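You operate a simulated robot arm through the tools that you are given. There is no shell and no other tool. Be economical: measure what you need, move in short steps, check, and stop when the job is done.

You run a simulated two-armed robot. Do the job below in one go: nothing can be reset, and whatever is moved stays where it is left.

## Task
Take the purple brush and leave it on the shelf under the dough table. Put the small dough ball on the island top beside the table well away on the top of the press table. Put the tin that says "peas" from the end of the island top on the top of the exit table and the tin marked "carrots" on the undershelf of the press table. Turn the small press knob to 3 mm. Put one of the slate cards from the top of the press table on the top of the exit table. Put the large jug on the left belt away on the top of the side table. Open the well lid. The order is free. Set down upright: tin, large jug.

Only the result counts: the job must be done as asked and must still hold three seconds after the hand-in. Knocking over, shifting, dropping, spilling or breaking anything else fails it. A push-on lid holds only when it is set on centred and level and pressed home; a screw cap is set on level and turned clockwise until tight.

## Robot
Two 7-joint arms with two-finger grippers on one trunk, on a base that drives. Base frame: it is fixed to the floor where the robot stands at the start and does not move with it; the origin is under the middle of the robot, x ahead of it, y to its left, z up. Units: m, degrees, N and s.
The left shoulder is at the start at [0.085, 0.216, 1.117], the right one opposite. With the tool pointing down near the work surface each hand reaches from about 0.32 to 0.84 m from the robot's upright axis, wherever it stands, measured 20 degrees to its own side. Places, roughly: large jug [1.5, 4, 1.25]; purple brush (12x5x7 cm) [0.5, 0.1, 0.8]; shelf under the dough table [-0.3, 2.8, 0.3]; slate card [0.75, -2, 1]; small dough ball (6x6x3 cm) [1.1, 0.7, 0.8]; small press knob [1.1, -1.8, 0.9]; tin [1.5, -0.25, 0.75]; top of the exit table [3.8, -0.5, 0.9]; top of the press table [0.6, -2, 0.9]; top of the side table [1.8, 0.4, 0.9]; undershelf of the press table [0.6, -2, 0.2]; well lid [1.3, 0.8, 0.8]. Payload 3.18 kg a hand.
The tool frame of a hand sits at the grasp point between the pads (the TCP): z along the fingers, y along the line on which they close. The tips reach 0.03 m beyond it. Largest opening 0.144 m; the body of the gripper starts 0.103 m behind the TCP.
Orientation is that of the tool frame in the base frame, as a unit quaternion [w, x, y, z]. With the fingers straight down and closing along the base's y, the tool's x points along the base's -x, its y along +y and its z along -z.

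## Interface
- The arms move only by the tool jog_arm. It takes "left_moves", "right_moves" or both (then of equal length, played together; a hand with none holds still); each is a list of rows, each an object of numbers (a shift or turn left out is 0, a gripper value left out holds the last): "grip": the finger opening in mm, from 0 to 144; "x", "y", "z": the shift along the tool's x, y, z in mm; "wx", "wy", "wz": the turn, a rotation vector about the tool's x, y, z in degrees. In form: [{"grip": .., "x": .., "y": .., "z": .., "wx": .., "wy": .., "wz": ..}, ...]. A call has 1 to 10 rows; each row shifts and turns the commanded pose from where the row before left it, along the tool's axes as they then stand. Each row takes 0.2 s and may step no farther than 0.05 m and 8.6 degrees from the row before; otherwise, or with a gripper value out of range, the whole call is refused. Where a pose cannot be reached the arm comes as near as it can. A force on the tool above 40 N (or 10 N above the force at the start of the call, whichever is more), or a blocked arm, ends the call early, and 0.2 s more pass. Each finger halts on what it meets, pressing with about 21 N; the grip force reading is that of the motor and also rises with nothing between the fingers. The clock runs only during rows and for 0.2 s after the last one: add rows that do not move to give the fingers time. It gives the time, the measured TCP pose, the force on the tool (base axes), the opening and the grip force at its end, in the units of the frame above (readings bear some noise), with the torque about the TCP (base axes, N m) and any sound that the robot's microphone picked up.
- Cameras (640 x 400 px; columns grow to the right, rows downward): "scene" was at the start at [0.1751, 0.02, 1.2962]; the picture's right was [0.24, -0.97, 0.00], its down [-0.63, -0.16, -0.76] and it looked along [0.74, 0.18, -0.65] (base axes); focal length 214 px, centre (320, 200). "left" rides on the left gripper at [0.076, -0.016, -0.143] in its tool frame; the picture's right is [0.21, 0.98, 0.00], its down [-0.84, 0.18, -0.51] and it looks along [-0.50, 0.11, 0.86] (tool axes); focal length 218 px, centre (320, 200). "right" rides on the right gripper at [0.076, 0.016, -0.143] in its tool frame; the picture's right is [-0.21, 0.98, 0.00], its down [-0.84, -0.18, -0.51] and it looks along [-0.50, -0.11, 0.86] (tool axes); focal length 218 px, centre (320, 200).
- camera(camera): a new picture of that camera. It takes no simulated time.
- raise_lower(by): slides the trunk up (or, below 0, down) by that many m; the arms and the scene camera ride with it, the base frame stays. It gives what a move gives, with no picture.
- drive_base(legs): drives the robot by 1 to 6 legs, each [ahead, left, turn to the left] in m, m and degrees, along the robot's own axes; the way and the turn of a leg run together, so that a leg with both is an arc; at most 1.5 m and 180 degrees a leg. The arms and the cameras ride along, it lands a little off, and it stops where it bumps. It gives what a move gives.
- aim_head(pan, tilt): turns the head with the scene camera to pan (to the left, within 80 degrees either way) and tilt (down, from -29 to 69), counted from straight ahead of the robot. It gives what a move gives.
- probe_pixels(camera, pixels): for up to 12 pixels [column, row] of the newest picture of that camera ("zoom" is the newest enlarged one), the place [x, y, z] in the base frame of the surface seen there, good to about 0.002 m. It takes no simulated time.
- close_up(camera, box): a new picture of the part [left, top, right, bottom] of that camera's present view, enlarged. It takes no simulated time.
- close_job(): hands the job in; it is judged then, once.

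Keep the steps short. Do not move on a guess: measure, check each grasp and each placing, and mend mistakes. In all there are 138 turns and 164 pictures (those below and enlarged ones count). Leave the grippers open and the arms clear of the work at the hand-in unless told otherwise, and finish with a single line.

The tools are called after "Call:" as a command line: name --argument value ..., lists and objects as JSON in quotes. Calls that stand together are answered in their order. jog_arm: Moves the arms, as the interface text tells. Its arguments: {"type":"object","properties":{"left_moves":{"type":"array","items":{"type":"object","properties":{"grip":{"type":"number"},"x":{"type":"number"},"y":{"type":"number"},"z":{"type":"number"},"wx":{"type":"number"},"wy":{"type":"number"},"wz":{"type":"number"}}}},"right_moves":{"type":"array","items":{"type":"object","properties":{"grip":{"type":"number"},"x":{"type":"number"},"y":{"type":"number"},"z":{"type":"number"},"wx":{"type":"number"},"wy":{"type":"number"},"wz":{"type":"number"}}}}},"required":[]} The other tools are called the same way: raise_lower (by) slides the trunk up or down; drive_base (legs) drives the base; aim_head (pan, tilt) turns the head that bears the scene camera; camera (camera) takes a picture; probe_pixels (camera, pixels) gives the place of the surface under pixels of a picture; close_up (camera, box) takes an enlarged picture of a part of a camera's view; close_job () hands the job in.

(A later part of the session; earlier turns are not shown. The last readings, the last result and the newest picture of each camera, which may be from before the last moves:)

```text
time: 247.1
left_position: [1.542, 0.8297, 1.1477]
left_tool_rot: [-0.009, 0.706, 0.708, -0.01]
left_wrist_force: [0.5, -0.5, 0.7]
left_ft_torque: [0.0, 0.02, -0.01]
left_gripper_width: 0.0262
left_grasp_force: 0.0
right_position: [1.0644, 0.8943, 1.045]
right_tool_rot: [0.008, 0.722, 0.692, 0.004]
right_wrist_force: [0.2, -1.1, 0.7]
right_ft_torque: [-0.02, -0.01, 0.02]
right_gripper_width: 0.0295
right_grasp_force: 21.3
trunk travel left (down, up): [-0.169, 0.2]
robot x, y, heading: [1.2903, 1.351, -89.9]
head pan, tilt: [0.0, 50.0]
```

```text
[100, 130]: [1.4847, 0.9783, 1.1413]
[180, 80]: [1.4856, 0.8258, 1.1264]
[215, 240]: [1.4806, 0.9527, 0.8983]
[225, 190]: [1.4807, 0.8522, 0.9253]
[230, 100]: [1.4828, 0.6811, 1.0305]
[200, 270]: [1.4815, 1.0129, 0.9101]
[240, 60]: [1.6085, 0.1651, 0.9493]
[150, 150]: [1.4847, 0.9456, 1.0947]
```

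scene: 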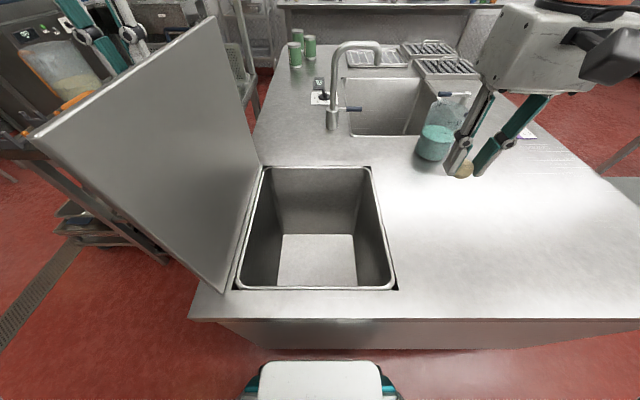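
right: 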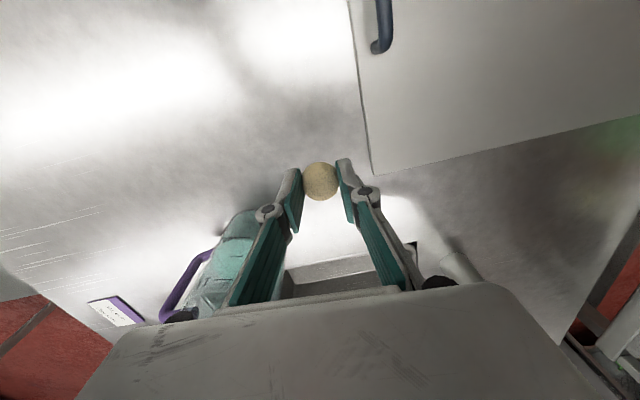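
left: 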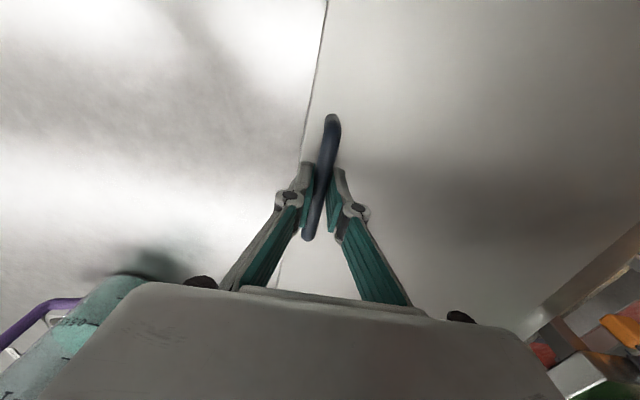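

The lid is just past vertical (x 1.481 to 1.485). I'll push a bit more to see whether it goes further before releasing.

Call:
drive_base --legs '[[0, 0.05, 0]]'

Call:
camera --camera "scene"

Call:
probe_pixels --camera "scene" --pixels '[[100, 130], [170, 80], [225, 240], [235, 190], [150, 150], [60, 150]]'

```text
time: 248.2
left_position: [1.5927, 0.8305, 1.149]
left_tool_rot: [-0.008, 0.706, 0.708, -0.012]
left_wrist_force: [0.4, -0.5, -0.5]
left_ft_torque: [0.0, 0.02, 0.01]
left_gripper_width: 0.0261
left_grasp_force: 0.1
right_position: [1.115, 0.8924, 1.0459]
right_tool_rot: [0.008, 0.722, 0.692, 0.004]
right_wrist_force: [0.2, -0.2, -0.2]
right_ft_torque: [-0.01, 0.0, 0.02]
right_gripper_width: 0.0293
right_grasp_force: 21.0
trunk travel left (down, up): [-0.169, 0.2]
robot x, y, heading: [1.34, 1.3516, -90.0]
head pan, tilt: [0.0, 50.0]
```

```text
85 pictures are left
```

scene: 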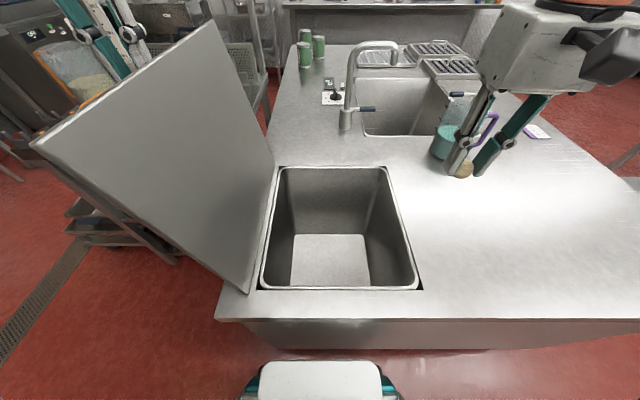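

```text
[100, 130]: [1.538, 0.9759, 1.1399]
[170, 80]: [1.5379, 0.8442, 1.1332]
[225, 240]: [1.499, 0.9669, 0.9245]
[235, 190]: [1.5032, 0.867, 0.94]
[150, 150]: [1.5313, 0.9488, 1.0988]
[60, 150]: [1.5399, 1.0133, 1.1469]
```

The lid is about 10° past vertical with no force on the hand. I'll lift the hand straight off the bar with the trunk and see whether the lid stays.

Call:
raise_lower --by 0.15

Call:
camera --camera "scene"

Call:
camera --camera "left"

```text
time: 249.9
left_position: [1.5911, 0.9021, 1.3977]
left_tool_rot: [0.073, 0.702, 0.703, -0.092]
left_wrist_force: [0.2, 0.5, 0.4]
left_ft_torque: [0.02, 0.01, 0.02]
left_gripper_width: 0.026
left_grasp_force: 0.1
right_position: [1.1138, 0.8941, 1.1938]
right_tool_rot: [0.007, 0.721, 0.693, 0.004]
right_wrist_force: [-0.4, -0.5, -0.4]
right_ft_torque: [0.04, -0.01, 0.01]
right_gripper_width: 0.0296
right_grasp_force: 20.7
trunk travel left (down, up): [-0.319, 0.05]
robot x, y, heading: [1.3406, 1.3563, -90.0]
head pan, tilt: [0.0, 50.0]
```

```text
84 pictures are left
```

scene: 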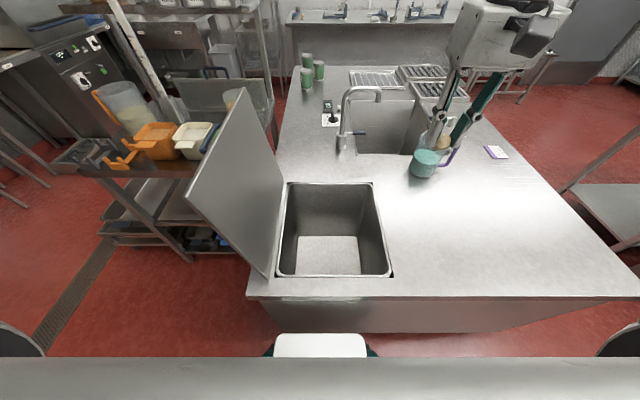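

```text
83 pictures are left
```

left: 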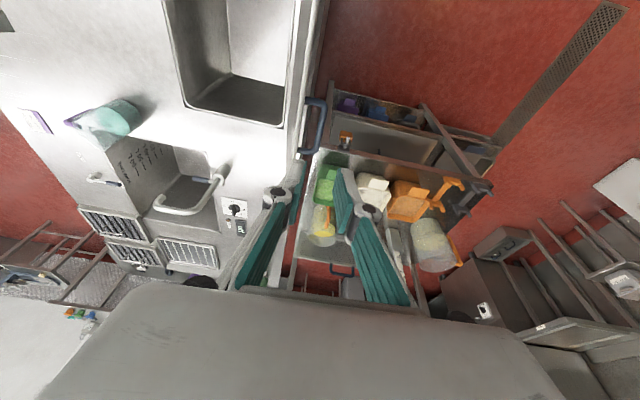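

The lid stays open at about 100°. Next I'll carry the ball around the front of the island toward the press table.

Call:
drive_base --legs '[[-0.15, 0, 0], [0, -1.4, 0], [0.75, 0, 0]]'

Call:
aim_head --pan 0 --tilt 20

Call:
camera --camera "scene"

```text
time: 267.0
left_position: [0.171, 0.3081, 1.3976]
left_tool_rot: [0.073, 0.707, 0.697, -0.093]
left_wrist_force: [0.1, 0.1, -0.3]
left_ft_torque: [-0.02, 0.01, 0.0]
left_gripper_width: 0.0261
left_grasp_force: 0.1
right_position: [-0.3082, 0.3069, 1.1956]
right_tool_rot: [0.007, 0.728, 0.685, 0.004]
right_wrist_force: [-0.7, 0.1, -0.3]
right_ft_torque: [0.03, -0.02, 0.0]
right_gripper_width: 0.0293
right_grasp_force: 21.6
trunk travel left (down, up): [-0.319, 0.05]
robot x, y, heading: [-0.0723, 0.7654, -91.1]
head pan, tilt: [0.0, 50.0]
```

```text
time: 268.0
left_position: [0.1714, 0.3071, 1.397]
left_tool_rot: [0.072, 0.708, 0.697, -0.092]
left_wrist_force: [0.0, -0.7, -0.3]
left_ft_torque: [0.02, -0.01, 0.04]
left_gripper_width: 0.0263
left_grasp_force: 0.2
right_position: [-0.3076, 0.3083, 1.1957]
right_tool_rot: [0.008, 0.727, 0.686, 0.004]
right_wrist_force: [-0.2, -0.1, 0.1]
right_ft_torque: [0.0, 0.0, 0.01]
right_gripper_width: 0.0299
right_grasp_force: 20.6
trunk travel left (down, up): [-0.319, 0.05]
robot x, y, heading: [-0.0745, 0.7606, -90.9]
head pan, tilt: [0.0, 20.0]
```

```text
82 pictures are left
```

scene: 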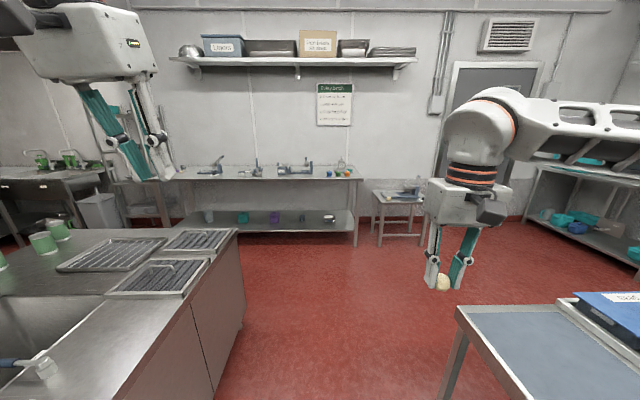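

I see the press table along the far wall and a blue-topped table on my right. I'll zoom and probe.

Call:
close_up --camera "scene" --box '[170, 130, 430, 260]'

Call:
probe_pixels --camera "scene" --pixels '[[460, 312], [560, 300], [500, 370], [358, 180], [180, 175], [355, 240], [240, 228], [200, 360], [375, 192], [425, 198], [270, 215], [270, 230]]'

```text
2.46 times, centred on (300, 195) of scene
```

zoom: 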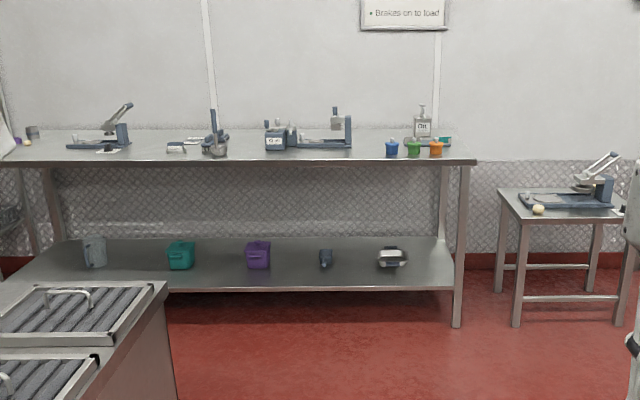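

```text
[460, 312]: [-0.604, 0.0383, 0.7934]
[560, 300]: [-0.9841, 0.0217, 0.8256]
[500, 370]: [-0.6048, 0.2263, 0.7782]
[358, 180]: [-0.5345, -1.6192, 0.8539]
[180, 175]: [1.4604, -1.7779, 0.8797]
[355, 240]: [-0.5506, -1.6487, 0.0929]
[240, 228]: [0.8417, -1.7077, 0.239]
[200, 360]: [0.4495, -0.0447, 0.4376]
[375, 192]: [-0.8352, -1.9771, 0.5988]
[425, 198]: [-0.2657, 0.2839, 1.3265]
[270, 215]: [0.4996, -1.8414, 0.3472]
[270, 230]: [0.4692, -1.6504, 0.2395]
```

Call:
probe_pixels --camera "scene" --pixels '[[236, 233], [200, 231], [215, 300], [240, 262], [150, 228]]'

Call:
drive_base --legs '[[1.5, 0, 0.9], [0.35, 0, 0]]'

Call:
aim_head --pan 35 --tilt 35

Call:
camera --camera "scene"

```text
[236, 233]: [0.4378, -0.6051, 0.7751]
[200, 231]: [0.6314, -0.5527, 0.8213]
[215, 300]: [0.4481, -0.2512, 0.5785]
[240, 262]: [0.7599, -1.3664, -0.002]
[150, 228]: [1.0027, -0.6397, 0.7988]
```

```text
time: 277.3
left_position: [0.138, -1.5355, 1.3975]
left_tool_rot: [0.072, 0.708, 0.697, -0.093]
left_wrist_force: [-0.1, 0.0, 0.3]
left_ft_torque: [0.03, 0.02, -0.03]
left_gripper_width: 0.0263
left_grasp_force: 0.1
right_position: [-0.3393, -1.5378, 1.1946]
right_tool_rot: [0.009, 0.727, 0.687, 0.004]
right_wrist_force: [0.6, 0.4, -0.1]
right_ft_torque: [0.04, 0.02, -0.01]
right_gripper_width: 0.0295
right_grasp_force: 20.7
trunk travel left (down, up): [-0.319, 0.05]
robot x, y, heading: [-0.1041, -1.0827, -90.9]
head pan, tilt: [0.0, 20.0]
```

```text
time: 278.3
left_position: [0.1388, -1.5368, 1.3988]
left_tool_rot: [0.072, 0.708, 0.697, -0.093]
left_wrist_force: [0.5, -0.8, -0.1]
left_ft_torque: [-0.05, 0.01, 0.02]
left_gripper_width: 0.0263
left_grasp_force: 0.1
right_position: [-0.3403, -1.537, 1.1952]
right_tool_rot: [0.007, 0.727, 0.687, 0.004]
right_wrist_force: [0.4, 1.3, -0.7]
right_ft_torque: [0.03, -0.02, -0.04]
right_gripper_width: 0.0295
right_grasp_force: 20.6
trunk travel left (down, up): [-0.319, 0.05]
robot x, y, heading: [-0.1067, -1.084, -90.9]
head pan, tilt: [35.0, 35.0]
```

```text
80 pictures are left
```

scene: 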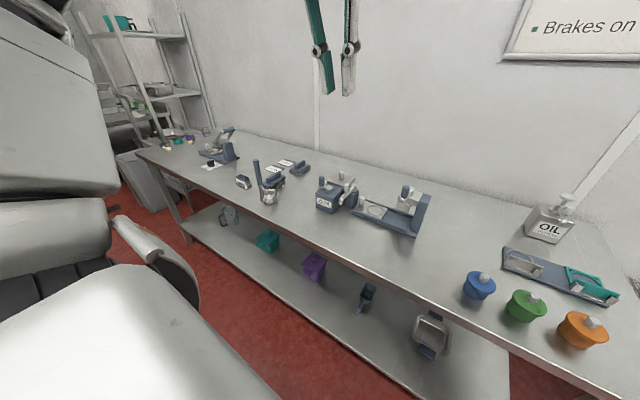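

The island ends at y≈-0.6, so the corridor is about 1 m wide and the tins are reachable from here. I'll zoom on the press table top.

Call:
close_up --camera "scene" --box '[130, 110, 330, 230]'

Call:
probe_pixels --camera "scene" --pixels '[[215, 150], [272, 170], [287, 162], [244, 182], [268, 185], [235, 190], [380, 208], [420, 250], [350, 240], [175, 150], [440, 230], [300, 220]]'

```text
3.20 times, centred on (230, 170) of scene
```

zoom: 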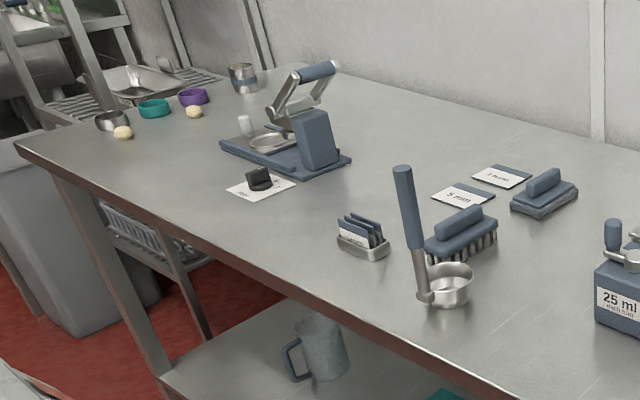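

```text
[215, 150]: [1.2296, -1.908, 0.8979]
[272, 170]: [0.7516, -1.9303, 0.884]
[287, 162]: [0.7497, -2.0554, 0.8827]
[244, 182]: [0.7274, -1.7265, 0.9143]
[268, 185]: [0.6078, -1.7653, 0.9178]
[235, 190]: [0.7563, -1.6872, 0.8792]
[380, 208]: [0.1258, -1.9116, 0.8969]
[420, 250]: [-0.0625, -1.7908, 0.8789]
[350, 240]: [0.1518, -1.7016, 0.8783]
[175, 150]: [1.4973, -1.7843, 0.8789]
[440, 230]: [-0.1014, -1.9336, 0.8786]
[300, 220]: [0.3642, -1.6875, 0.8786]
```

I'll strafe along to stand opposite the cards and press for a close look.

Call:
drive_base --legs '[[0.03, 0.95, 0.9]]'

Call:
aim_head --pan 5 --tilt 45

Call:
camera --camera "scene"

```text
time: 287.0
left_position: [1.0974, -1.5705, 1.3976]
left_tool_rot: [0.073, 0.702, 0.702, -0.093]
left_wrist_force: [0.1, 0.8, 0.1]
left_ft_torque: [0.02, 0.02, 0.01]
left_gripper_width: 0.026
left_grasp_force: 0.0
right_position: [0.6185, -1.5786, 1.1956]
right_tool_rot: [0.009, 0.722, 0.692, 0.004]
right_wrist_force: [-0.3, -0.2, -0.3]
right_ft_torque: [-0.01, 0.02, 0.01]
right_gripper_width: 0.0296
right_grasp_force: 20.6
trunk travel left (down, up): [-0.319, 0.05]
robot x, y, heading: [0.8479, -1.1206, -90.2]
head pan, tilt: [35.0, 35.0]
```

```text
time: 287.9
left_position: [1.0961, -1.5715, 1.3986]
left_tool_rot: [0.072, 0.702, 0.702, -0.093]
left_wrist_force: [-0.5, 0.5, -0.2]
left_ft_torque: [0.01, -0.03, 0.02]
left_gripper_width: 0.0264
left_grasp_force: 0.0
right_position: [0.6195, -1.5784, 1.1953]
right_tool_rot: [0.008, 0.721, 0.692, 0.004]
right_wrist_force: [-0.5, 0.4, 0.1]
right_ft_torque: [0.0, -0.04, 0.03]
right_gripper_width: 0.0296
right_grasp_force: 20.9
trunk travel left (down, up): [-0.319, 0.05]
robot x, y, heading: [0.8469, -1.1215, -90.5]
head pan, tilt: [5.0, 45.0]
```

```text
78 pictures are left
```

scene: 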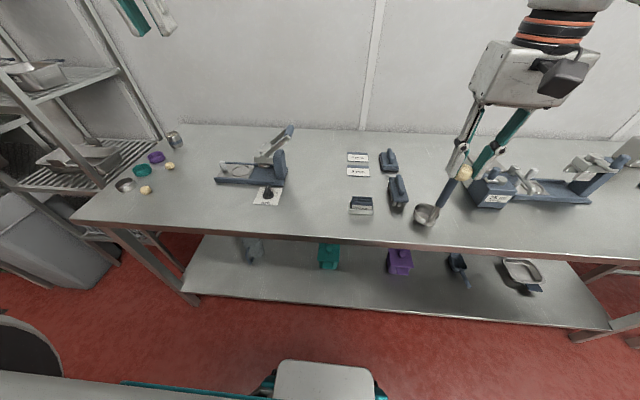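

Call:
close_up --camera "scene" --box '[205, 120, 445, 240]'

Call:
close_up --camera "scene" --box '[240, 170, 300, 215]'

Call:
probe_pixels --camera "zoom" --pixels '[[285, 175], [280, 200], [290, 220], [300, 240], [270, 185], [150, 205], [330, 310], [400, 200], [290, 150], [180, 300]]'

```text
2.67 times, centred on (325, 180) of scene
```

zoom: 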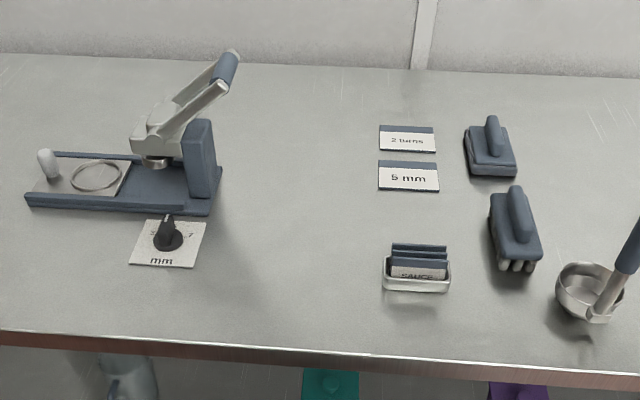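

```text
8.89 times, centred on (270, 192) of scene
```

zoom: 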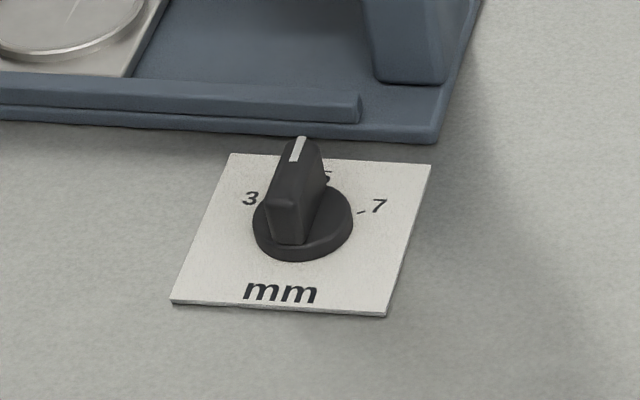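

```text
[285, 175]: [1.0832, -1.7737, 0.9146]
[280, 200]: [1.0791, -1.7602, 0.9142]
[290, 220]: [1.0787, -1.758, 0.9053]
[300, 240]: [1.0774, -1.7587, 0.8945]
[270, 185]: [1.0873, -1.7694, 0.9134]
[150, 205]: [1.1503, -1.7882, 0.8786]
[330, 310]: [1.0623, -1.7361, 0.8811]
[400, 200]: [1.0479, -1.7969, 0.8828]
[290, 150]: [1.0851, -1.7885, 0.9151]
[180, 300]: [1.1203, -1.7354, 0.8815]
```

The knob is now at 5 (straight ahead). I'll probe the "3" and "7" labels and the base ring for the target angle.

Call:
probe_pixels --camera "zoom" --pixels '[[250, 198], [242, 200], [378, 206], [360, 212], [256, 222], [350, 222], [305, 255], [230, 156], [430, 166], [386, 312], [174, 300], [299, 145]]'

Call:
jog_arm --left_moves '[{"wy": 6.7, "wx": -1.7}, {"wy": 6.7}, {"grip": 50}, {}]'

Call:
close_up --camera "scene" --box '[330, 145, 410, 225]'

```text
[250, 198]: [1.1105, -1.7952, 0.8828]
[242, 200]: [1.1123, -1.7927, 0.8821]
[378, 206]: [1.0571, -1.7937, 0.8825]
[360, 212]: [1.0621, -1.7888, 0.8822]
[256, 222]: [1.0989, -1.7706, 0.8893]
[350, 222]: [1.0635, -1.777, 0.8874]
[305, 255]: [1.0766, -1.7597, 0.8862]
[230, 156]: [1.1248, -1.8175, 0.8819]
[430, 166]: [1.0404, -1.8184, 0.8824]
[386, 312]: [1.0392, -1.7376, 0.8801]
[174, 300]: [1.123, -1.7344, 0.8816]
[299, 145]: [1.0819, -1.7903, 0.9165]
```

```text
time: 288.9
left_position: [1.0972, -1.57, 1.3983]
left_tool_rot: [0.073, 0.701, 0.703, -0.093]
left_wrist_force: [0.1, -1.2, -0.2]
left_ft_torque: [0.01, 0.01, -0.01]
left_gripper_width: 0.0499
left_grasp_force: 0.1
left hand out of reach, approached as far as the arm can: row 1, 2
right_position: [0.6191, -1.58, 1.1952]
right_tool_rot: [0.009, 0.723, 0.691, 0.003]
right_wrist_force: [-0.5, -0.1, -0.2]
right_ft_torque: [-0.02, -0.01, 0.01]
right_gripper_width: 0.0298
right_grasp_force: 20.9
trunk travel left (down, up): [-0.319, 0.05]
robot x, y, heading: [0.846, -1.121, -90.2]
head pan, tilt: [5.0, 45.0]
```

```text
5.00 times, centred on (370, 185) of scene
```

zoom: 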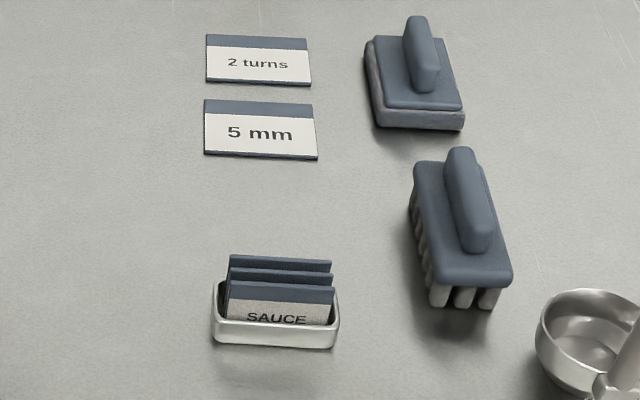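

Targets: knob centre (1.082, -1.777), and "3" is 60° counter-clockwise. The flat cards "2 turns" and "5 mm" are the slate cards. I'll lower the left hand first, then level it.

Call:
jog_arm --left_moves '[{"z": 40}, {"z": 40}, {"z": 40}, {"z": 40}, {"z": 40}, {"wy": 6.7, "wx": -1.7}, {"wy": 6.7}, {}]'

Call:
probe_pixels --camera "zoom" --pixels '[[206, 35], [308, 40], [310, 85], [207, 80], [205, 100], [315, 106], [317, 157], [205, 152], [230, 75], [290, 140], [190, 90], [260, 180]]'

```text
time: 290.7
left_position: [1.0917, -1.6161, 1.2053]
left_tool_rot: [0.0, 0.706, 0.708, 0.0]
left_wrist_force: [0.0, 0.1, -0.3]
left_ft_torque: [-0.02, 0.01, -0.03]
left_gripper_width: 0.0497
left_grasp_force: 0.1
right_position: [0.6193, -1.5775, 1.1955]
right_tool_rot: [0.008, 0.723, 0.691, 0.005]
right_wrist_force: [0.5, 0.3, -0.7]
right_ft_torque: [0.01, -0.02, -0.01]
right_gripper_width: 0.0296
right_grasp_force: 21.0
trunk travel left (down, up): [-0.319, 0.05]
robot x, y, heading: [0.8477, -1.121, -90.3]
head pan, tilt: [5.0, 45.0]
```

```text
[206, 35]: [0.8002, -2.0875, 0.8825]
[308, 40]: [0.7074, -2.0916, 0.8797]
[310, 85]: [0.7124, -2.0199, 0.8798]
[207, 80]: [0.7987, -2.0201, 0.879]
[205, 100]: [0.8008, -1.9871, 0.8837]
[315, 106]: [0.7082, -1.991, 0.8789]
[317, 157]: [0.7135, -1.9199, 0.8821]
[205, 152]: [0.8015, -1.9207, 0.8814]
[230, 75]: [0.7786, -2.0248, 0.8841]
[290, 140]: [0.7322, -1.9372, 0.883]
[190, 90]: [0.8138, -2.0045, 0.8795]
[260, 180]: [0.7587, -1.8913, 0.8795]
```

Card "5 mm": x 0.711..0.802, y -1.988..-1.919, about 5 mm thick. The left hand is level. I'll move it above the knob.

Call:
jog_arm --left_moves '[{"x": -32.2, "y": -2, "z": 20}, {"x": -32.2, "y": -2, "z": 25}, {"x": -32.2, "y": -2, "z": 30}, {"x": -32.2, "y": -2, "z": 35}, {"x": -32.2, "y": -2, "z": 38}, {"z": 45}, {}]'

Call:
camera --camera "left"

Call:
close_up --camera "scene" --box '[200, 100, 330, 220]'

```text
time: 292.3
left_position: [1.083, -1.7783, 1.0098]
left_tool_rot: [0.001, 0.707, 0.707, 0.001]
left_wrist_force: [-0.4, 0.4, 0.4]
left_ft_torque: [-0.01, -0.01, -0.01]
left_gripper_width: 0.05
left_grasp_force: 0.0
right_position: [0.6181, -1.5783, 1.1951]
right_tool_rot: [0.008, 0.722, 0.691, 0.004]
right_wrist_force: [-0.2, -0.7, -0.3]
right_ft_torque: [0.05, 0.03, 0.0]
right_gripper_width: 0.0299
right_grasp_force: 20.6
trunk travel left (down, up): [-0.319, 0.05]
robot x, y, heading: [0.8492, -1.1203, -90.0]
head pan, tilt: [5.0, 45.0]
```

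```text
74 pictures are left
```

left: 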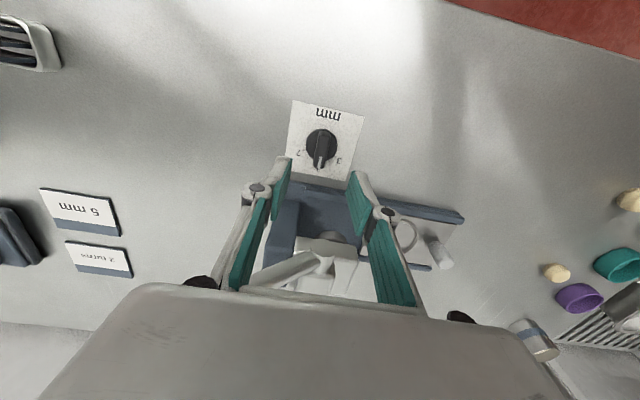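

```text
3.33 times, centred on (265, 160) of scene
```

zoom: 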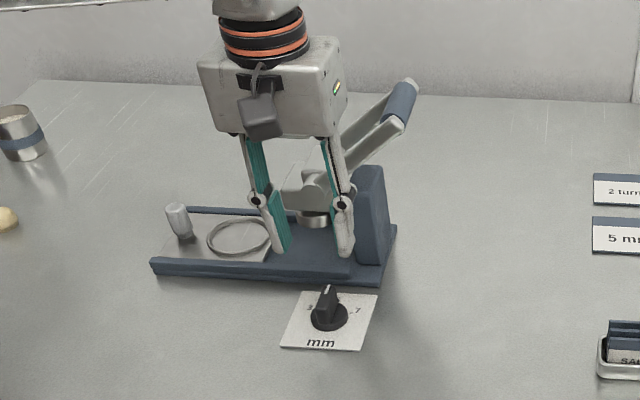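

The hand is aligned over the knob. I'll descend to TCP z≈0.922 and close gently on the pointer bar.

Call:
jog_arm --left_moves '[{"z": 30}, {"z": 30}, {"z": 27}, {"grip": 3}, {"grip": 3}, {"grip": 3}]'

Call:
camera --camera "left"

```text
time: 293.7
left_position: [1.0848, -1.7762, 0.9217]
left_tool_rot: [0.0, 0.706, 0.708, 0.001]
left_wrist_force: [10.8, 3.3, -8.3]
left_ft_torque: [-0.35, -0.31, 0.04]
left_gripper_width: 0.0139
left_grasp_force: 43.1
right_position: [0.6202, -1.5782, 1.1969]
right_tool_rot: [0.008, 0.722, 0.692, 0.005]
right_wrist_force: [0.5, 0.4, 0.4]
right_ft_torque: [0.0, -0.02, -0.04]
right_gripper_width: 0.0299
right_grasp_force: 20.8
trunk travel left (down, up): [-0.319, 0.05]
robot x, y, heading: [0.8453, -1.1215, -90.0]
head pan, tilt: [5.0, 45.0]
```

```text
72 pictures are left
```

left: 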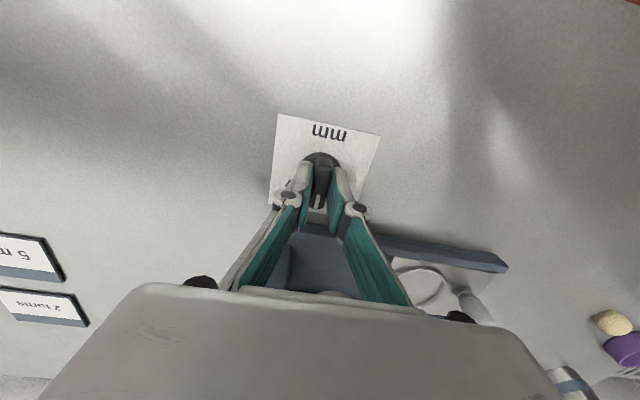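

The pointer is gripped. Before turning, I'll probe the press mechanism behind to check the gripper body will clear it.

Call:
probe_pixels --camera "zoom" --pixels '[[300, 195], [318, 185], [368, 170], [375, 200], [365, 135], [410, 85], [310, 215], [350, 265]]'

```text
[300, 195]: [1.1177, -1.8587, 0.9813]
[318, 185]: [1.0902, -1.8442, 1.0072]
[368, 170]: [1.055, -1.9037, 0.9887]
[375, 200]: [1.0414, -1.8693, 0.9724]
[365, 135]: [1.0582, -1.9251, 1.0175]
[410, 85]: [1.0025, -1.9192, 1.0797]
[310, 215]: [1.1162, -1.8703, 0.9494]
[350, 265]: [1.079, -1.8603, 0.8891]
```

The head is below the gripper body and the lever is further back, so it's clear. I'll turn 60° counter-clockwise.

Call:
jog_arm --left_moves '[{"wz": -7.5}, {"wz": -7.5}, {"wz": -7.5}, {"wz": -7.5}, {"wz": -7.5}, {"wz": -7.5}, {"wz": -7.5}, {"wz": -7.5}, {}]'

Call:
close_up --camera "scene" --box '[235, 160, 305, 215]'

Call:
camera --camera "left"

```text
time: 295.7
left_position: [1.0847, -1.7776, 0.922]
left_tool_rot: [0.0, 0.257, 0.966, 0.001]
left_wrist_force: [15.7, 9.9, -15.9]
left_ft_torque: [0.65, 0.35, -0.11]
left_gripper_width: 0.0139
left_grasp_force: 42.9
right_position: [0.6208, -1.5793, 1.195]
right_tool_rot: [0.008, 0.722, 0.692, 0.004]
right_wrist_force: [0.1, 0.4, 0.6]
right_ft_torque: [0.04, 0.02, -0.01]
right_gripper_width: 0.0295
right_grasp_force: 21.0
trunk travel left (down, up): [-0.319, 0.05]
robot x, y, heading: [0.8483, -1.1207, -90.1]
head pan, tilt: [5.0, 45.0]
```

```text
7.27 times, centred on (270, 188) of scene
```

zoom: 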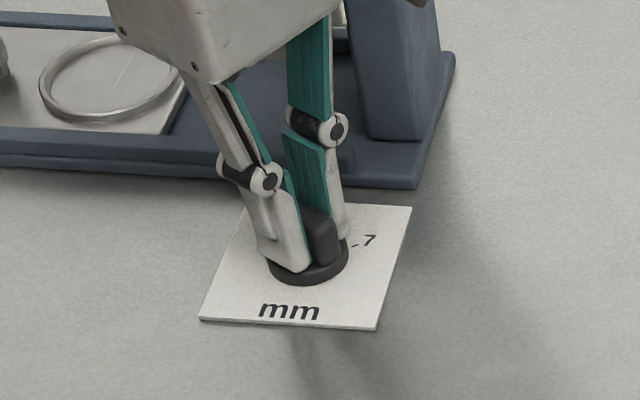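

```text
70 pictures are left
```

left: 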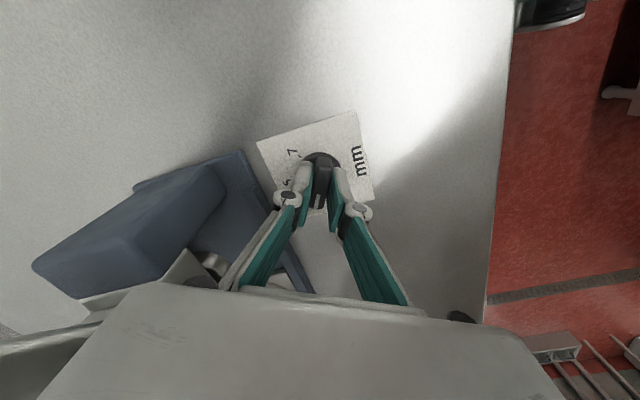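

Turned 60°. I'll release, lift, and check the pointer.

Call:
jog_arm --left_moves '[{"grip": 40}, {"grip": 40}, {"z": -30}, {"z": -45}, {"z": -45}, {"z": -45}]'

Call:
close_up --camera "scene" --box '[235, 160, 305, 215]'

```text
time: 297.1
left_position: [1.0798, -1.7776, 1.0896]
left_tool_rot: [0.0, 0.258, 0.966, 0.0]
left_wrist_force: [-1.1, 0.9, -0.6]
left_ft_torque: [-0.01, -0.02, -0.04]
left_gripper_width: 0.04
left_grasp_force: 0.0
right_position: [0.6197, -1.5769, 1.1948]
right_tool_rot: [0.008, 0.722, 0.692, 0.004]
right_wrist_force: [0.8, 0.3, -0.3]
right_ft_torque: [-0.01, 0.01, -0.02]
right_gripper_width: 0.0295
right_grasp_force: 20.8
trunk travel left (down, up): [-0.319, 0.05]
robot x, y, heading: [0.8438, -1.1227, -90.2]
head pan, tilt: [5.0, 45.0]
```

```text
7.27 times, centred on (270, 188) of scene
```

zoom: 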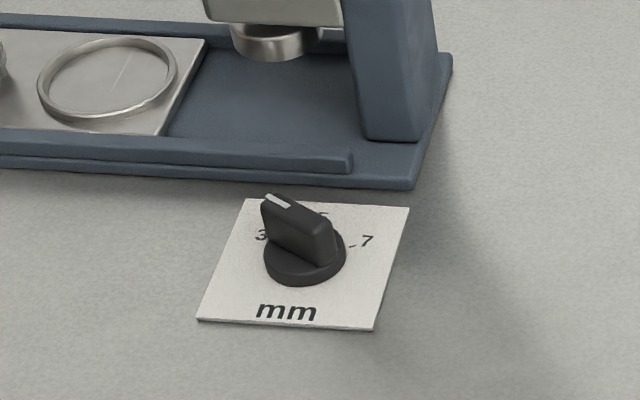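

The pointer has turned toward 3. I'll probe its exact angle.

Call:
probe_pixels --camera "zoom" --pixels '[[268, 196], [286, 205], [277, 200], [325, 228], [316, 217], [305, 222], [268, 206], [260, 236], [352, 246], [366, 241]]'

```text
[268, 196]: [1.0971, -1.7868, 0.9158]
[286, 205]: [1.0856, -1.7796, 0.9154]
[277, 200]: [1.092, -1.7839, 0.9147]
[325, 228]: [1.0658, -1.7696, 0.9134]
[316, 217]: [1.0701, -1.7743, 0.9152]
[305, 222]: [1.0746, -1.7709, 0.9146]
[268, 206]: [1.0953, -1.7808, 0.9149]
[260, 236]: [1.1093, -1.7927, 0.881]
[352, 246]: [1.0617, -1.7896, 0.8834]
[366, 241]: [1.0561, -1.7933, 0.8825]
```

The pointer is at 58 to 60°, exactly on 3. I'll retract the left hand and bring the ball over a free spot at (0.88, -1.73).

Call:
jog_arm --left_moves '[{"x": 24, "y": 42}, {"x": 24, "y": 42}, {"x": 24, "y": 42}, {"wz": 8.5}, {"wz": 8.5}, {"wz": 8.5}, {"wz": 8.5}, {"wz": 8.5}, {"wz": 8.5}, {"wz": 8.5}]' --right_moves '[{}, {}, {"x": -20.3, "y": 38}, {"x": -20.3, "y": 38}, {"x": -20.3, "y": 38}, {"x": -20.3, "y": 38}, {"x": -20.3, "y": 38}, {"x": -20.3, "y": 38}, {"x": -20.3, "y": 38}, {}]'

Call:
camera --camera "right"

```text
time: 299.3
left_position: [1.0809, -1.6322, 1.0882]
left_tool_rot: [0.0, 0.705, 0.709, 0.0]
left_wrist_force: [-0.2, -0.7, -0.4]
left_ft_torque: [-0.02, -0.06, 0.0]
left_gripper_width: 0.0401
left_grasp_force: 0.1
right_position: [0.873, -1.7335, 1.2047]
right_tool_rot: [0.012, 0.725, 0.688, 0.009]
right_wrist_force: [0.3, -1.1, 0.0]
right_ft_torque: [0.0, -0.03, 0.0]
right_gripper_width: 0.0297
right_grasp_force: 21.0
trunk travel left (down, up): [-0.319, 0.05]
robot x, y, heading: [0.8476, -1.1194, -90.1]
head pan, tilt: [5.0, 45.0]
```

```text
68 pictures are left
```

right: 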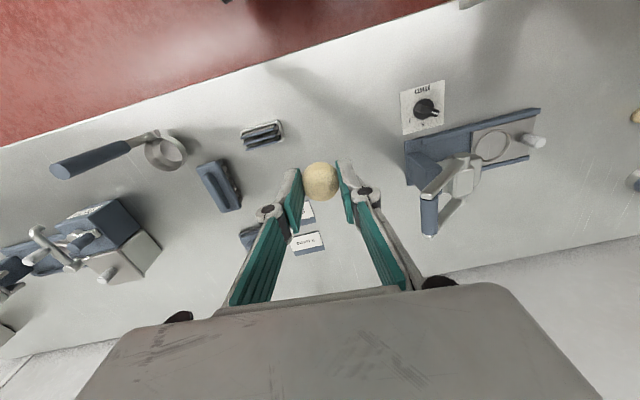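

Clear below. I'll descend to z≈0.916, open, and lift.

Call:
jog_arm --right_moves '[{"z": 45}, {"z": 45}, {"z": 45}, {"z": 45}, {"z": 45}, {"z": 40}, {"z": 16}, {"z": 6}, {}]'

Call:
jog_arm --right_moves '[{"z": 2}, {"grip": 45}, {"grip": 60}, {"z": -30}, {"z": -45}, {"z": -45}]'

Call:
close_up --camera "scene" --box '[230, 120, 430, 260]'

```text
time: 301.3
left_position: [1.0826, -1.6323, 1.0898]
left_tool_rot: [0.0, 0.703, 0.711, 0.0]
left_wrist_force: [-0.1, 0.3, 0.0]
left_ft_torque: [-0.04, 0.01, 0.01]
left_gripper_width: 0.0398
left_grasp_force: 0.0
right_position: [0.8853, -1.7332, 0.9148]
right_tool_rot: [0.01, 0.722, 0.692, 0.003]
right_wrist_force: [0.3, 0.0, 14.8]
right_ft_torque: [-0.01, 0.04, 0.0]
right_gripper_width: 0.0295
right_grasp_force: 21.1
trunk travel left (down, up): [-0.319, 0.05]
robot x, y, heading: [0.8457, -1.1248, -90.2]
head pan, tilt: [5.0, 45.0]
```

```text
time: 302.7
left_position: [1.0832, -1.632, 1.0885]
left_tool_rot: [0.001, 0.704, 0.71, 0.0]
left_wrist_force: [-0.1, -0.7, -0.1]
left_ft_torque: [-0.05, 0.02, 0.03]
left_gripper_width: 0.0399
left_grasp_force: 0.2
right_position: [0.8827, -1.7306, 1.0325]
right_tool_rot: [0.008, 0.722, 0.692, 0.005]
right_wrist_force: [1.0, 0.9, -0.2]
right_ft_torque: [-0.01, -0.01, 0.02]
right_gripper_width: 0.06
right_grasp_force: 0.1
trunk travel left (down, up): [-0.319, 0.05]
robot x, y, heading: [0.8471, -1.1172, -90.2]
head pan, tilt: [5.0, 45.0]
```

```text
2.86 times, centred on (330, 190) of scene
```

zoom: 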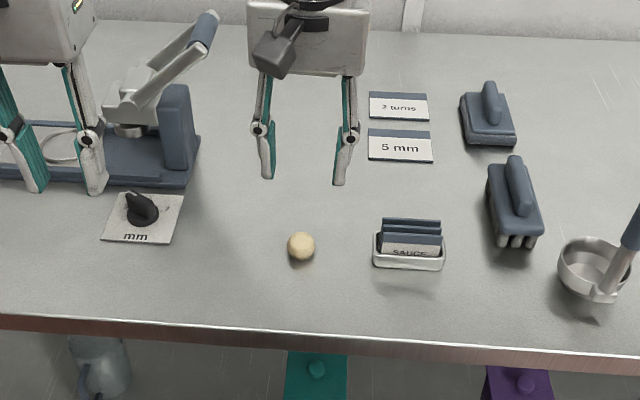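

The ball sits on the press table. I'll raise both hands, strafe to x≈1.3, and turn around to read the tins.

Call:
jog_arm --left_moves '[{"z": -40}, {"z": -40}, {"z": -40}, {"z": -30}, {}, {}]' --right_moves '[{"z": -45}, {"z": -45}, {"z": -45, "x": 15}, {"z": -30, "x": 35}, {"x": 45, "y": -10}, {"x": 45, "y": -20}]'

Call:
drive_base --legs '[[0, 0.45, 0], [0, 0, -180]]'

Call:
aim_head --pan 0 --tilt 40

Call:
camera --camera "scene"

```text
time: 304.1
left_position: [1.0816, -1.632, 1.239]
left_tool_rot: [0.001, 0.704, 0.711, 0.0]
left_wrist_force: [0.1, 0.2, -0.3]
left_ft_torque: [-0.05, -0.01, -0.03]
left_gripper_width: 0.0402
left_grasp_force: 0.0
right_position: [0.853, -1.5891, 1.1958]
right_tool_rot: [0.009, 0.722, 0.692, 0.005]
right_wrist_force: [-0.4, 0.6, -0.5]
right_ft_torque: [-0.06, -0.02, 0.02]
right_gripper_width: 0.0598
right_grasp_force: 0.0
trunk travel left (down, up): [-0.319, 0.05]
robot x, y, heading: [0.8448, -1.1205, -90.2]
head pan, tilt: [5.0, 45.0]
```

```text
time: 316.0
left_position: [1.0749, -0.6054, 1.2388]
left_tool_rot: [-0.001, -0.701, 0.713, 0.001]
left_wrist_force: [-0.4, 0.5, -0.7]
left_ft_torque: [-0.01, 0.04, 0.0]
left_gripper_width: 0.04
left_grasp_force: 0.0
right_position: [1.3024, -0.6529, 1.1949]
right_tool_rot: [-0.004, -0.681, 0.732, 0.008]
right_wrist_force: [0.0, -0.4, -0.6]
right_ft_torque: [0.05, -0.02, 0.02]
right_gripper_width: 0.0603
right_grasp_force: 0.0
trunk travel left (down, up): [-0.319, 0.05]
robot x, y, heading: [1.2968, -1.1241, 88.7]
head pan, tilt: [5.0, 45.0]
```

```text
time: 316.7
left_position: [1.0757, -0.6047, 1.2398]
left_tool_rot: [-0.001, -0.7, 0.714, 0.001]
left_wrist_force: [-0.6, 0.6, -0.3]
left_ft_torque: [0.03, -0.01, 0.0]
left_gripper_width: 0.0398
left_grasp_force: 0.2
right_position: [1.3022, -0.6531, 1.1937]
right_tool_rot: [-0.005, -0.681, 0.732, 0.007]
right_wrist_force: [0.0, -0.3, 0.0]
right_ft_torque: [-0.02, -0.01, -0.01]
right_gripper_width: 0.0601
right_grasp_force: 0.0
trunk travel left (down, up): [-0.319, 0.05]
robot x, y, heading: [1.2922, -1.1245, 88.3]
head pan, tilt: [0.0, 40.0]
```

```text
66 pictures are left
```

scene: 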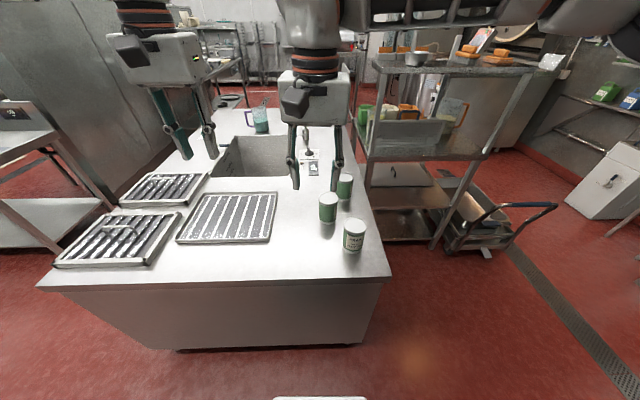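

Three tins on the corner at about (352,235), (328,207), (345,185). I'll zoom in to read the labels.

Call:
close_up --camera "scene" --box '[300, 160, 390, 260]'

Call:
probe_pixels --camera "scene" --pixels '[[353, 222], [353, 240], [346, 235], [361, 235], [328, 198], [328, 212], [319, 208], [337, 208], [345, 178], [345, 190], [352, 187], [391, 275]]'

```text
4.00 times, centred on (345, 210) of scene
```

zoom: 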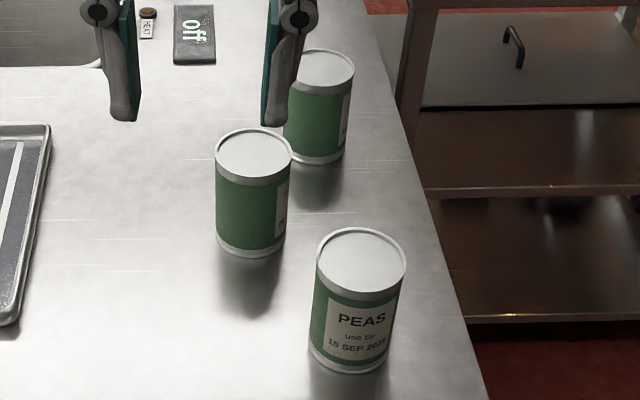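

```text
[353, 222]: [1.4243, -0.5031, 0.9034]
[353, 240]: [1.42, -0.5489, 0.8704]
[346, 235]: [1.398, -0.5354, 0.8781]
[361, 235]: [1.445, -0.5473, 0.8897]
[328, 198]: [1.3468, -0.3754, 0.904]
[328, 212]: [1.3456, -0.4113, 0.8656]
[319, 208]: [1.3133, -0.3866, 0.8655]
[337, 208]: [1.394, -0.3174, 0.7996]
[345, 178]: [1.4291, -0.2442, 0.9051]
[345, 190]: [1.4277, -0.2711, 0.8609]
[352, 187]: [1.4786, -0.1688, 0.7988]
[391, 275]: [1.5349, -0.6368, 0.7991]
```

PEAS is the front tin at about (1.424, -0.51). The other labels face +x, so I'll strafe right to read them.

Call:
drive_base --legs '[[0, -0.65, 1.5]]'

Call:
aim_head --pan 40 --tilt 35

Call:
camera --camera "scene"

```text
time: 322.9
left_position: [1.7098, -0.6208, 1.2384]
left_tool_rot: [0.001, 0.712, -0.702, -0.001]
left_wrist_force: [-0.6, -0.9, 0.6]
left_ft_torque: [-0.02, -0.02, 0.03]
left_gripper_width: 0.0402
left_grasp_force: 0.0
right_position: [1.9363, -0.6615, 1.1938]
right_tool_rot: [-0.004, -0.694, 0.72, 0.008]
right_wrist_force: [0.5, -0.1, -0.3]
right_ft_torque: [-0.03, 0.0, -0.03]
right_gripper_width: 0.0599
right_grasp_force: 0.0
trunk travel left (down, up): [-0.319, 0.05]
robot x, y, heading: [1.9499, -1.1321, 90.1]
head pan, tilt: [0.0, 40.0]
```

```text
time: 323.9
left_position: [1.7099, -0.6203, 1.2393]
left_tool_rot: [0.0, 0.713, -0.702, -0.001]
left_wrist_force: [-1.1, -1.1, -0.2]
left_ft_torque: [-0.01, 0.0, -0.01]
left_gripper_width: 0.0399
left_grasp_force: 0.0
right_position: [1.9377, -0.6621, 1.1939]
right_tool_rot: [-0.005, -0.694, 0.72, 0.008]
right_wrist_force: [-0.3, 0.7, -0.2]
right_ft_torque: [-0.02, -0.03, -0.03]
right_gripper_width: 0.06
right_grasp_force: 0.1
trunk travel left (down, up): [-0.319, 0.05]
robot x, y, heading: [1.95, -1.1311, 90.3]
head pan, tilt: [40.0, 35.0]
```

```text
64 pictures are left
```

scene: 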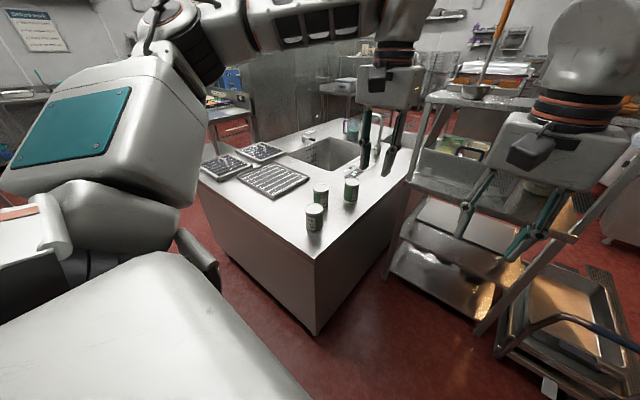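

Call:
close_up --camera "scene" --box '[295, 165, 375, 245]'

```text
5.00 times, centred on (335, 205) of scene
```

zoom: 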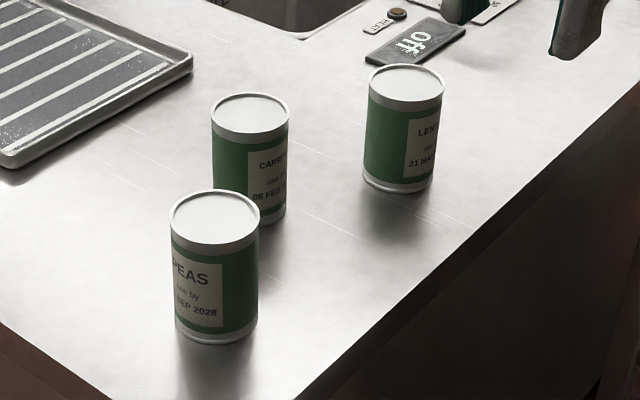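

CARROTS is the middle tin and LENTILS the back one. I'll probe the tin tops for their centres.

Call:
probe_pixels --camera "zoom" --pixels '[[214, 218], [174, 214], [256, 218], [214, 193], [214, 243], [250, 113], [212, 110], [287, 113], [250, 95], [250, 132]]'

```text
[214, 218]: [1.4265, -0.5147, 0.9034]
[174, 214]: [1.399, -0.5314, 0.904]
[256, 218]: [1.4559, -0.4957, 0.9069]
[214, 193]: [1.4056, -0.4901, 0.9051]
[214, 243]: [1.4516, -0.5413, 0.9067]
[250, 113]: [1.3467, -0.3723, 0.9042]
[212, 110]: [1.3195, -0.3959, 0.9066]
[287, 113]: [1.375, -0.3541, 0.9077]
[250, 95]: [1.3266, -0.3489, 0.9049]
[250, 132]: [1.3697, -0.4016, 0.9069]
```

Peas centre is (1.428, -0.515); carrots centre is (1.348, -0.375). I'll strafe back and take the peas first with the right hand.

Call:
drive_base --legs '[[0.03, 0.45, 0]]'

Call:
jog_arm --right_moves '[{"grip": 110}, {"grip": 110, "z": 40}, {"z": 40}, {"z": 40}]' --left_moves '[{"y": 25}, {"y": 40}, {"y": 40}, {"y": 40}]'

Call:
camera --camera "right"

```text
time: 328.4
left_position: [1.2557, -0.5944, 1.2391]
left_tool_rot: [0.001, 0.714, -0.7, -0.001]
left_wrist_force: [-0.7, -0.1, 0.7]
left_ft_torque: [-0.01, -0.01, -0.01]
left_gripper_width: 0.0399
left_grasp_force: 0.1
right_position: [1.4837, -0.6347, 1.1943]
right_tool_rot: [-0.004, -0.695, 0.719, 0.007]
right_wrist_force: [0.1, -1.0, 0.4]
right_ft_torque: [0.0, 0.01, 0.01]
right_gripper_width: 0.0599
right_grasp_force: 0.1
trunk travel left (down, up): [-0.319, 0.05]
robot x, y, heading: [1.4965, -1.1001, 90.3]
head pan, tilt: [40.0, 35.0]
```

```text
time: 329.4
left_position: [1.1607, -0.6176, 1.2217]
left_tool_rot: [-0.006, 0.721, -0.693, -0.002]
left_wrist_force: [-0.3, -0.7, 0.7]
left_ft_torque: [0.1, -0.08, 0.02]
left_gripper_width: 0.0401
left_grasp_force: 0.1
left hand out of reach, approached as far as the arm can: row 2, 3, 4
right_position: [1.4794, -0.6362, 1.0753]
right_tool_rot: [-0.003, -0.695, 0.719, 0.01]
right_wrist_force: [-0.5, -0.6, -0.4]
right_ft_torque: [0.05, -0.02, -0.02]
right_gripper_width: 0.1098
right_grasp_force: 0.0
trunk travel left (down, up): [-0.319, 0.05]
robot x, y, heading: [1.4971, -1.1065, 90.3]
head pan, tilt: [40.0, 35.0]
```

```text
62 pictures are left
```

right: 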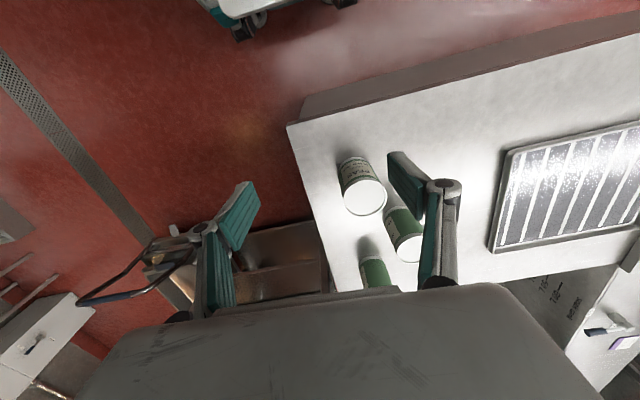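

Moving above the peas tin, then down to z≈0.865.

Call:
jog_arm --right_moves '[{"x": -39.7, "y": 18.4}, {"x": -39.7, "y": 18.4}, {"x": -39.7, "y": 18.4}, {"z": 40}, {"z": 40}, {}]'

Call:
camera --camera "right"

```text
time: 330.8
left_position: [1.1609, -0.6145, 1.2202]
left_tool_rot: [-0.005, 0.72, -0.694, -0.001]
left_wrist_force: [0.0, 0.3, -0.3]
left_ft_torque: [0.03, 0.03, 0.01]
left_gripper_width: 0.0401
left_grasp_force: 0.0
right_position: [1.4275, -0.5136, 0.9967]
right_tool_rot: [-0.004, -0.694, 0.72, 0.008]
right_wrist_force: [0.0, 0.0, 0.9]
right_ft_torque: [0.01, 0.0, 0.01]
right_gripper_width: 0.1101
right_grasp_force: 0.2
trunk travel left (down, up): [-0.319, 0.05]
robot x, y, heading: [1.4951, -1.1039, 90.2]
head pan, tilt: [40.0, 35.0]
```

```text
61 pictures are left
```

right: 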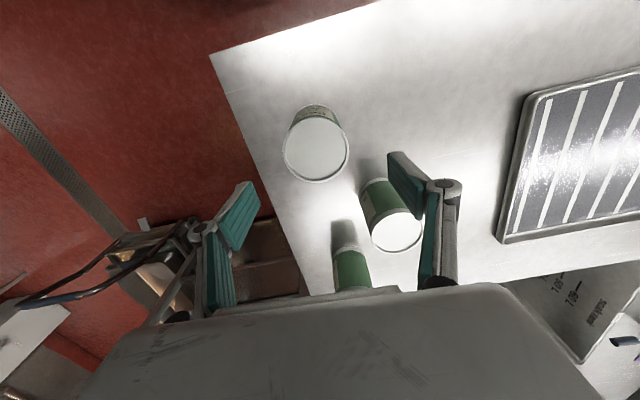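

Call:
jog_arm --right_moves '[{"z": 40}, {"z": 40}, {"z": 30}, {"z": 20}, {"grip": 50}, {"grip": 50}, {"grip": 50}, {"z": -20}, {"z": -40}, {"z": -40}]'

Call:
camera --camera "right"

```text
time: 333.0
left_position: [1.1624, -0.6142, 1.2206]
left_tool_rot: [-0.005, 0.72, -0.694, -0.002]
left_wrist_force: [0.2, 0.1, -0.1]
left_ft_torque: [0.0, 0.01, 0.03]
left_gripper_width: 0.0398
left_grasp_force: 0.0
right_position: [1.4274, -0.5124, 0.9647]
right_tool_rot: [-0.004, -0.695, 0.719, 0.008]
right_wrist_force: [0.8, 1.0, -4.3]
right_ft_torque: [-0.02, -0.01, 0.0]
right_gripper_width: 0.0727
right_grasp_force: 20.7
trunk travel left (down, up): [-0.319, 0.05]
robot x, y, heading: [1.4971, -1.1051, 90.6]
head pan, tilt: [40.0, 35.0]
```

```text
60 pictures are left
```

right: 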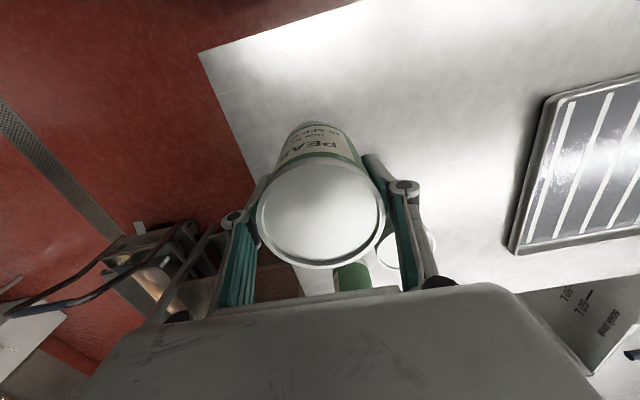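

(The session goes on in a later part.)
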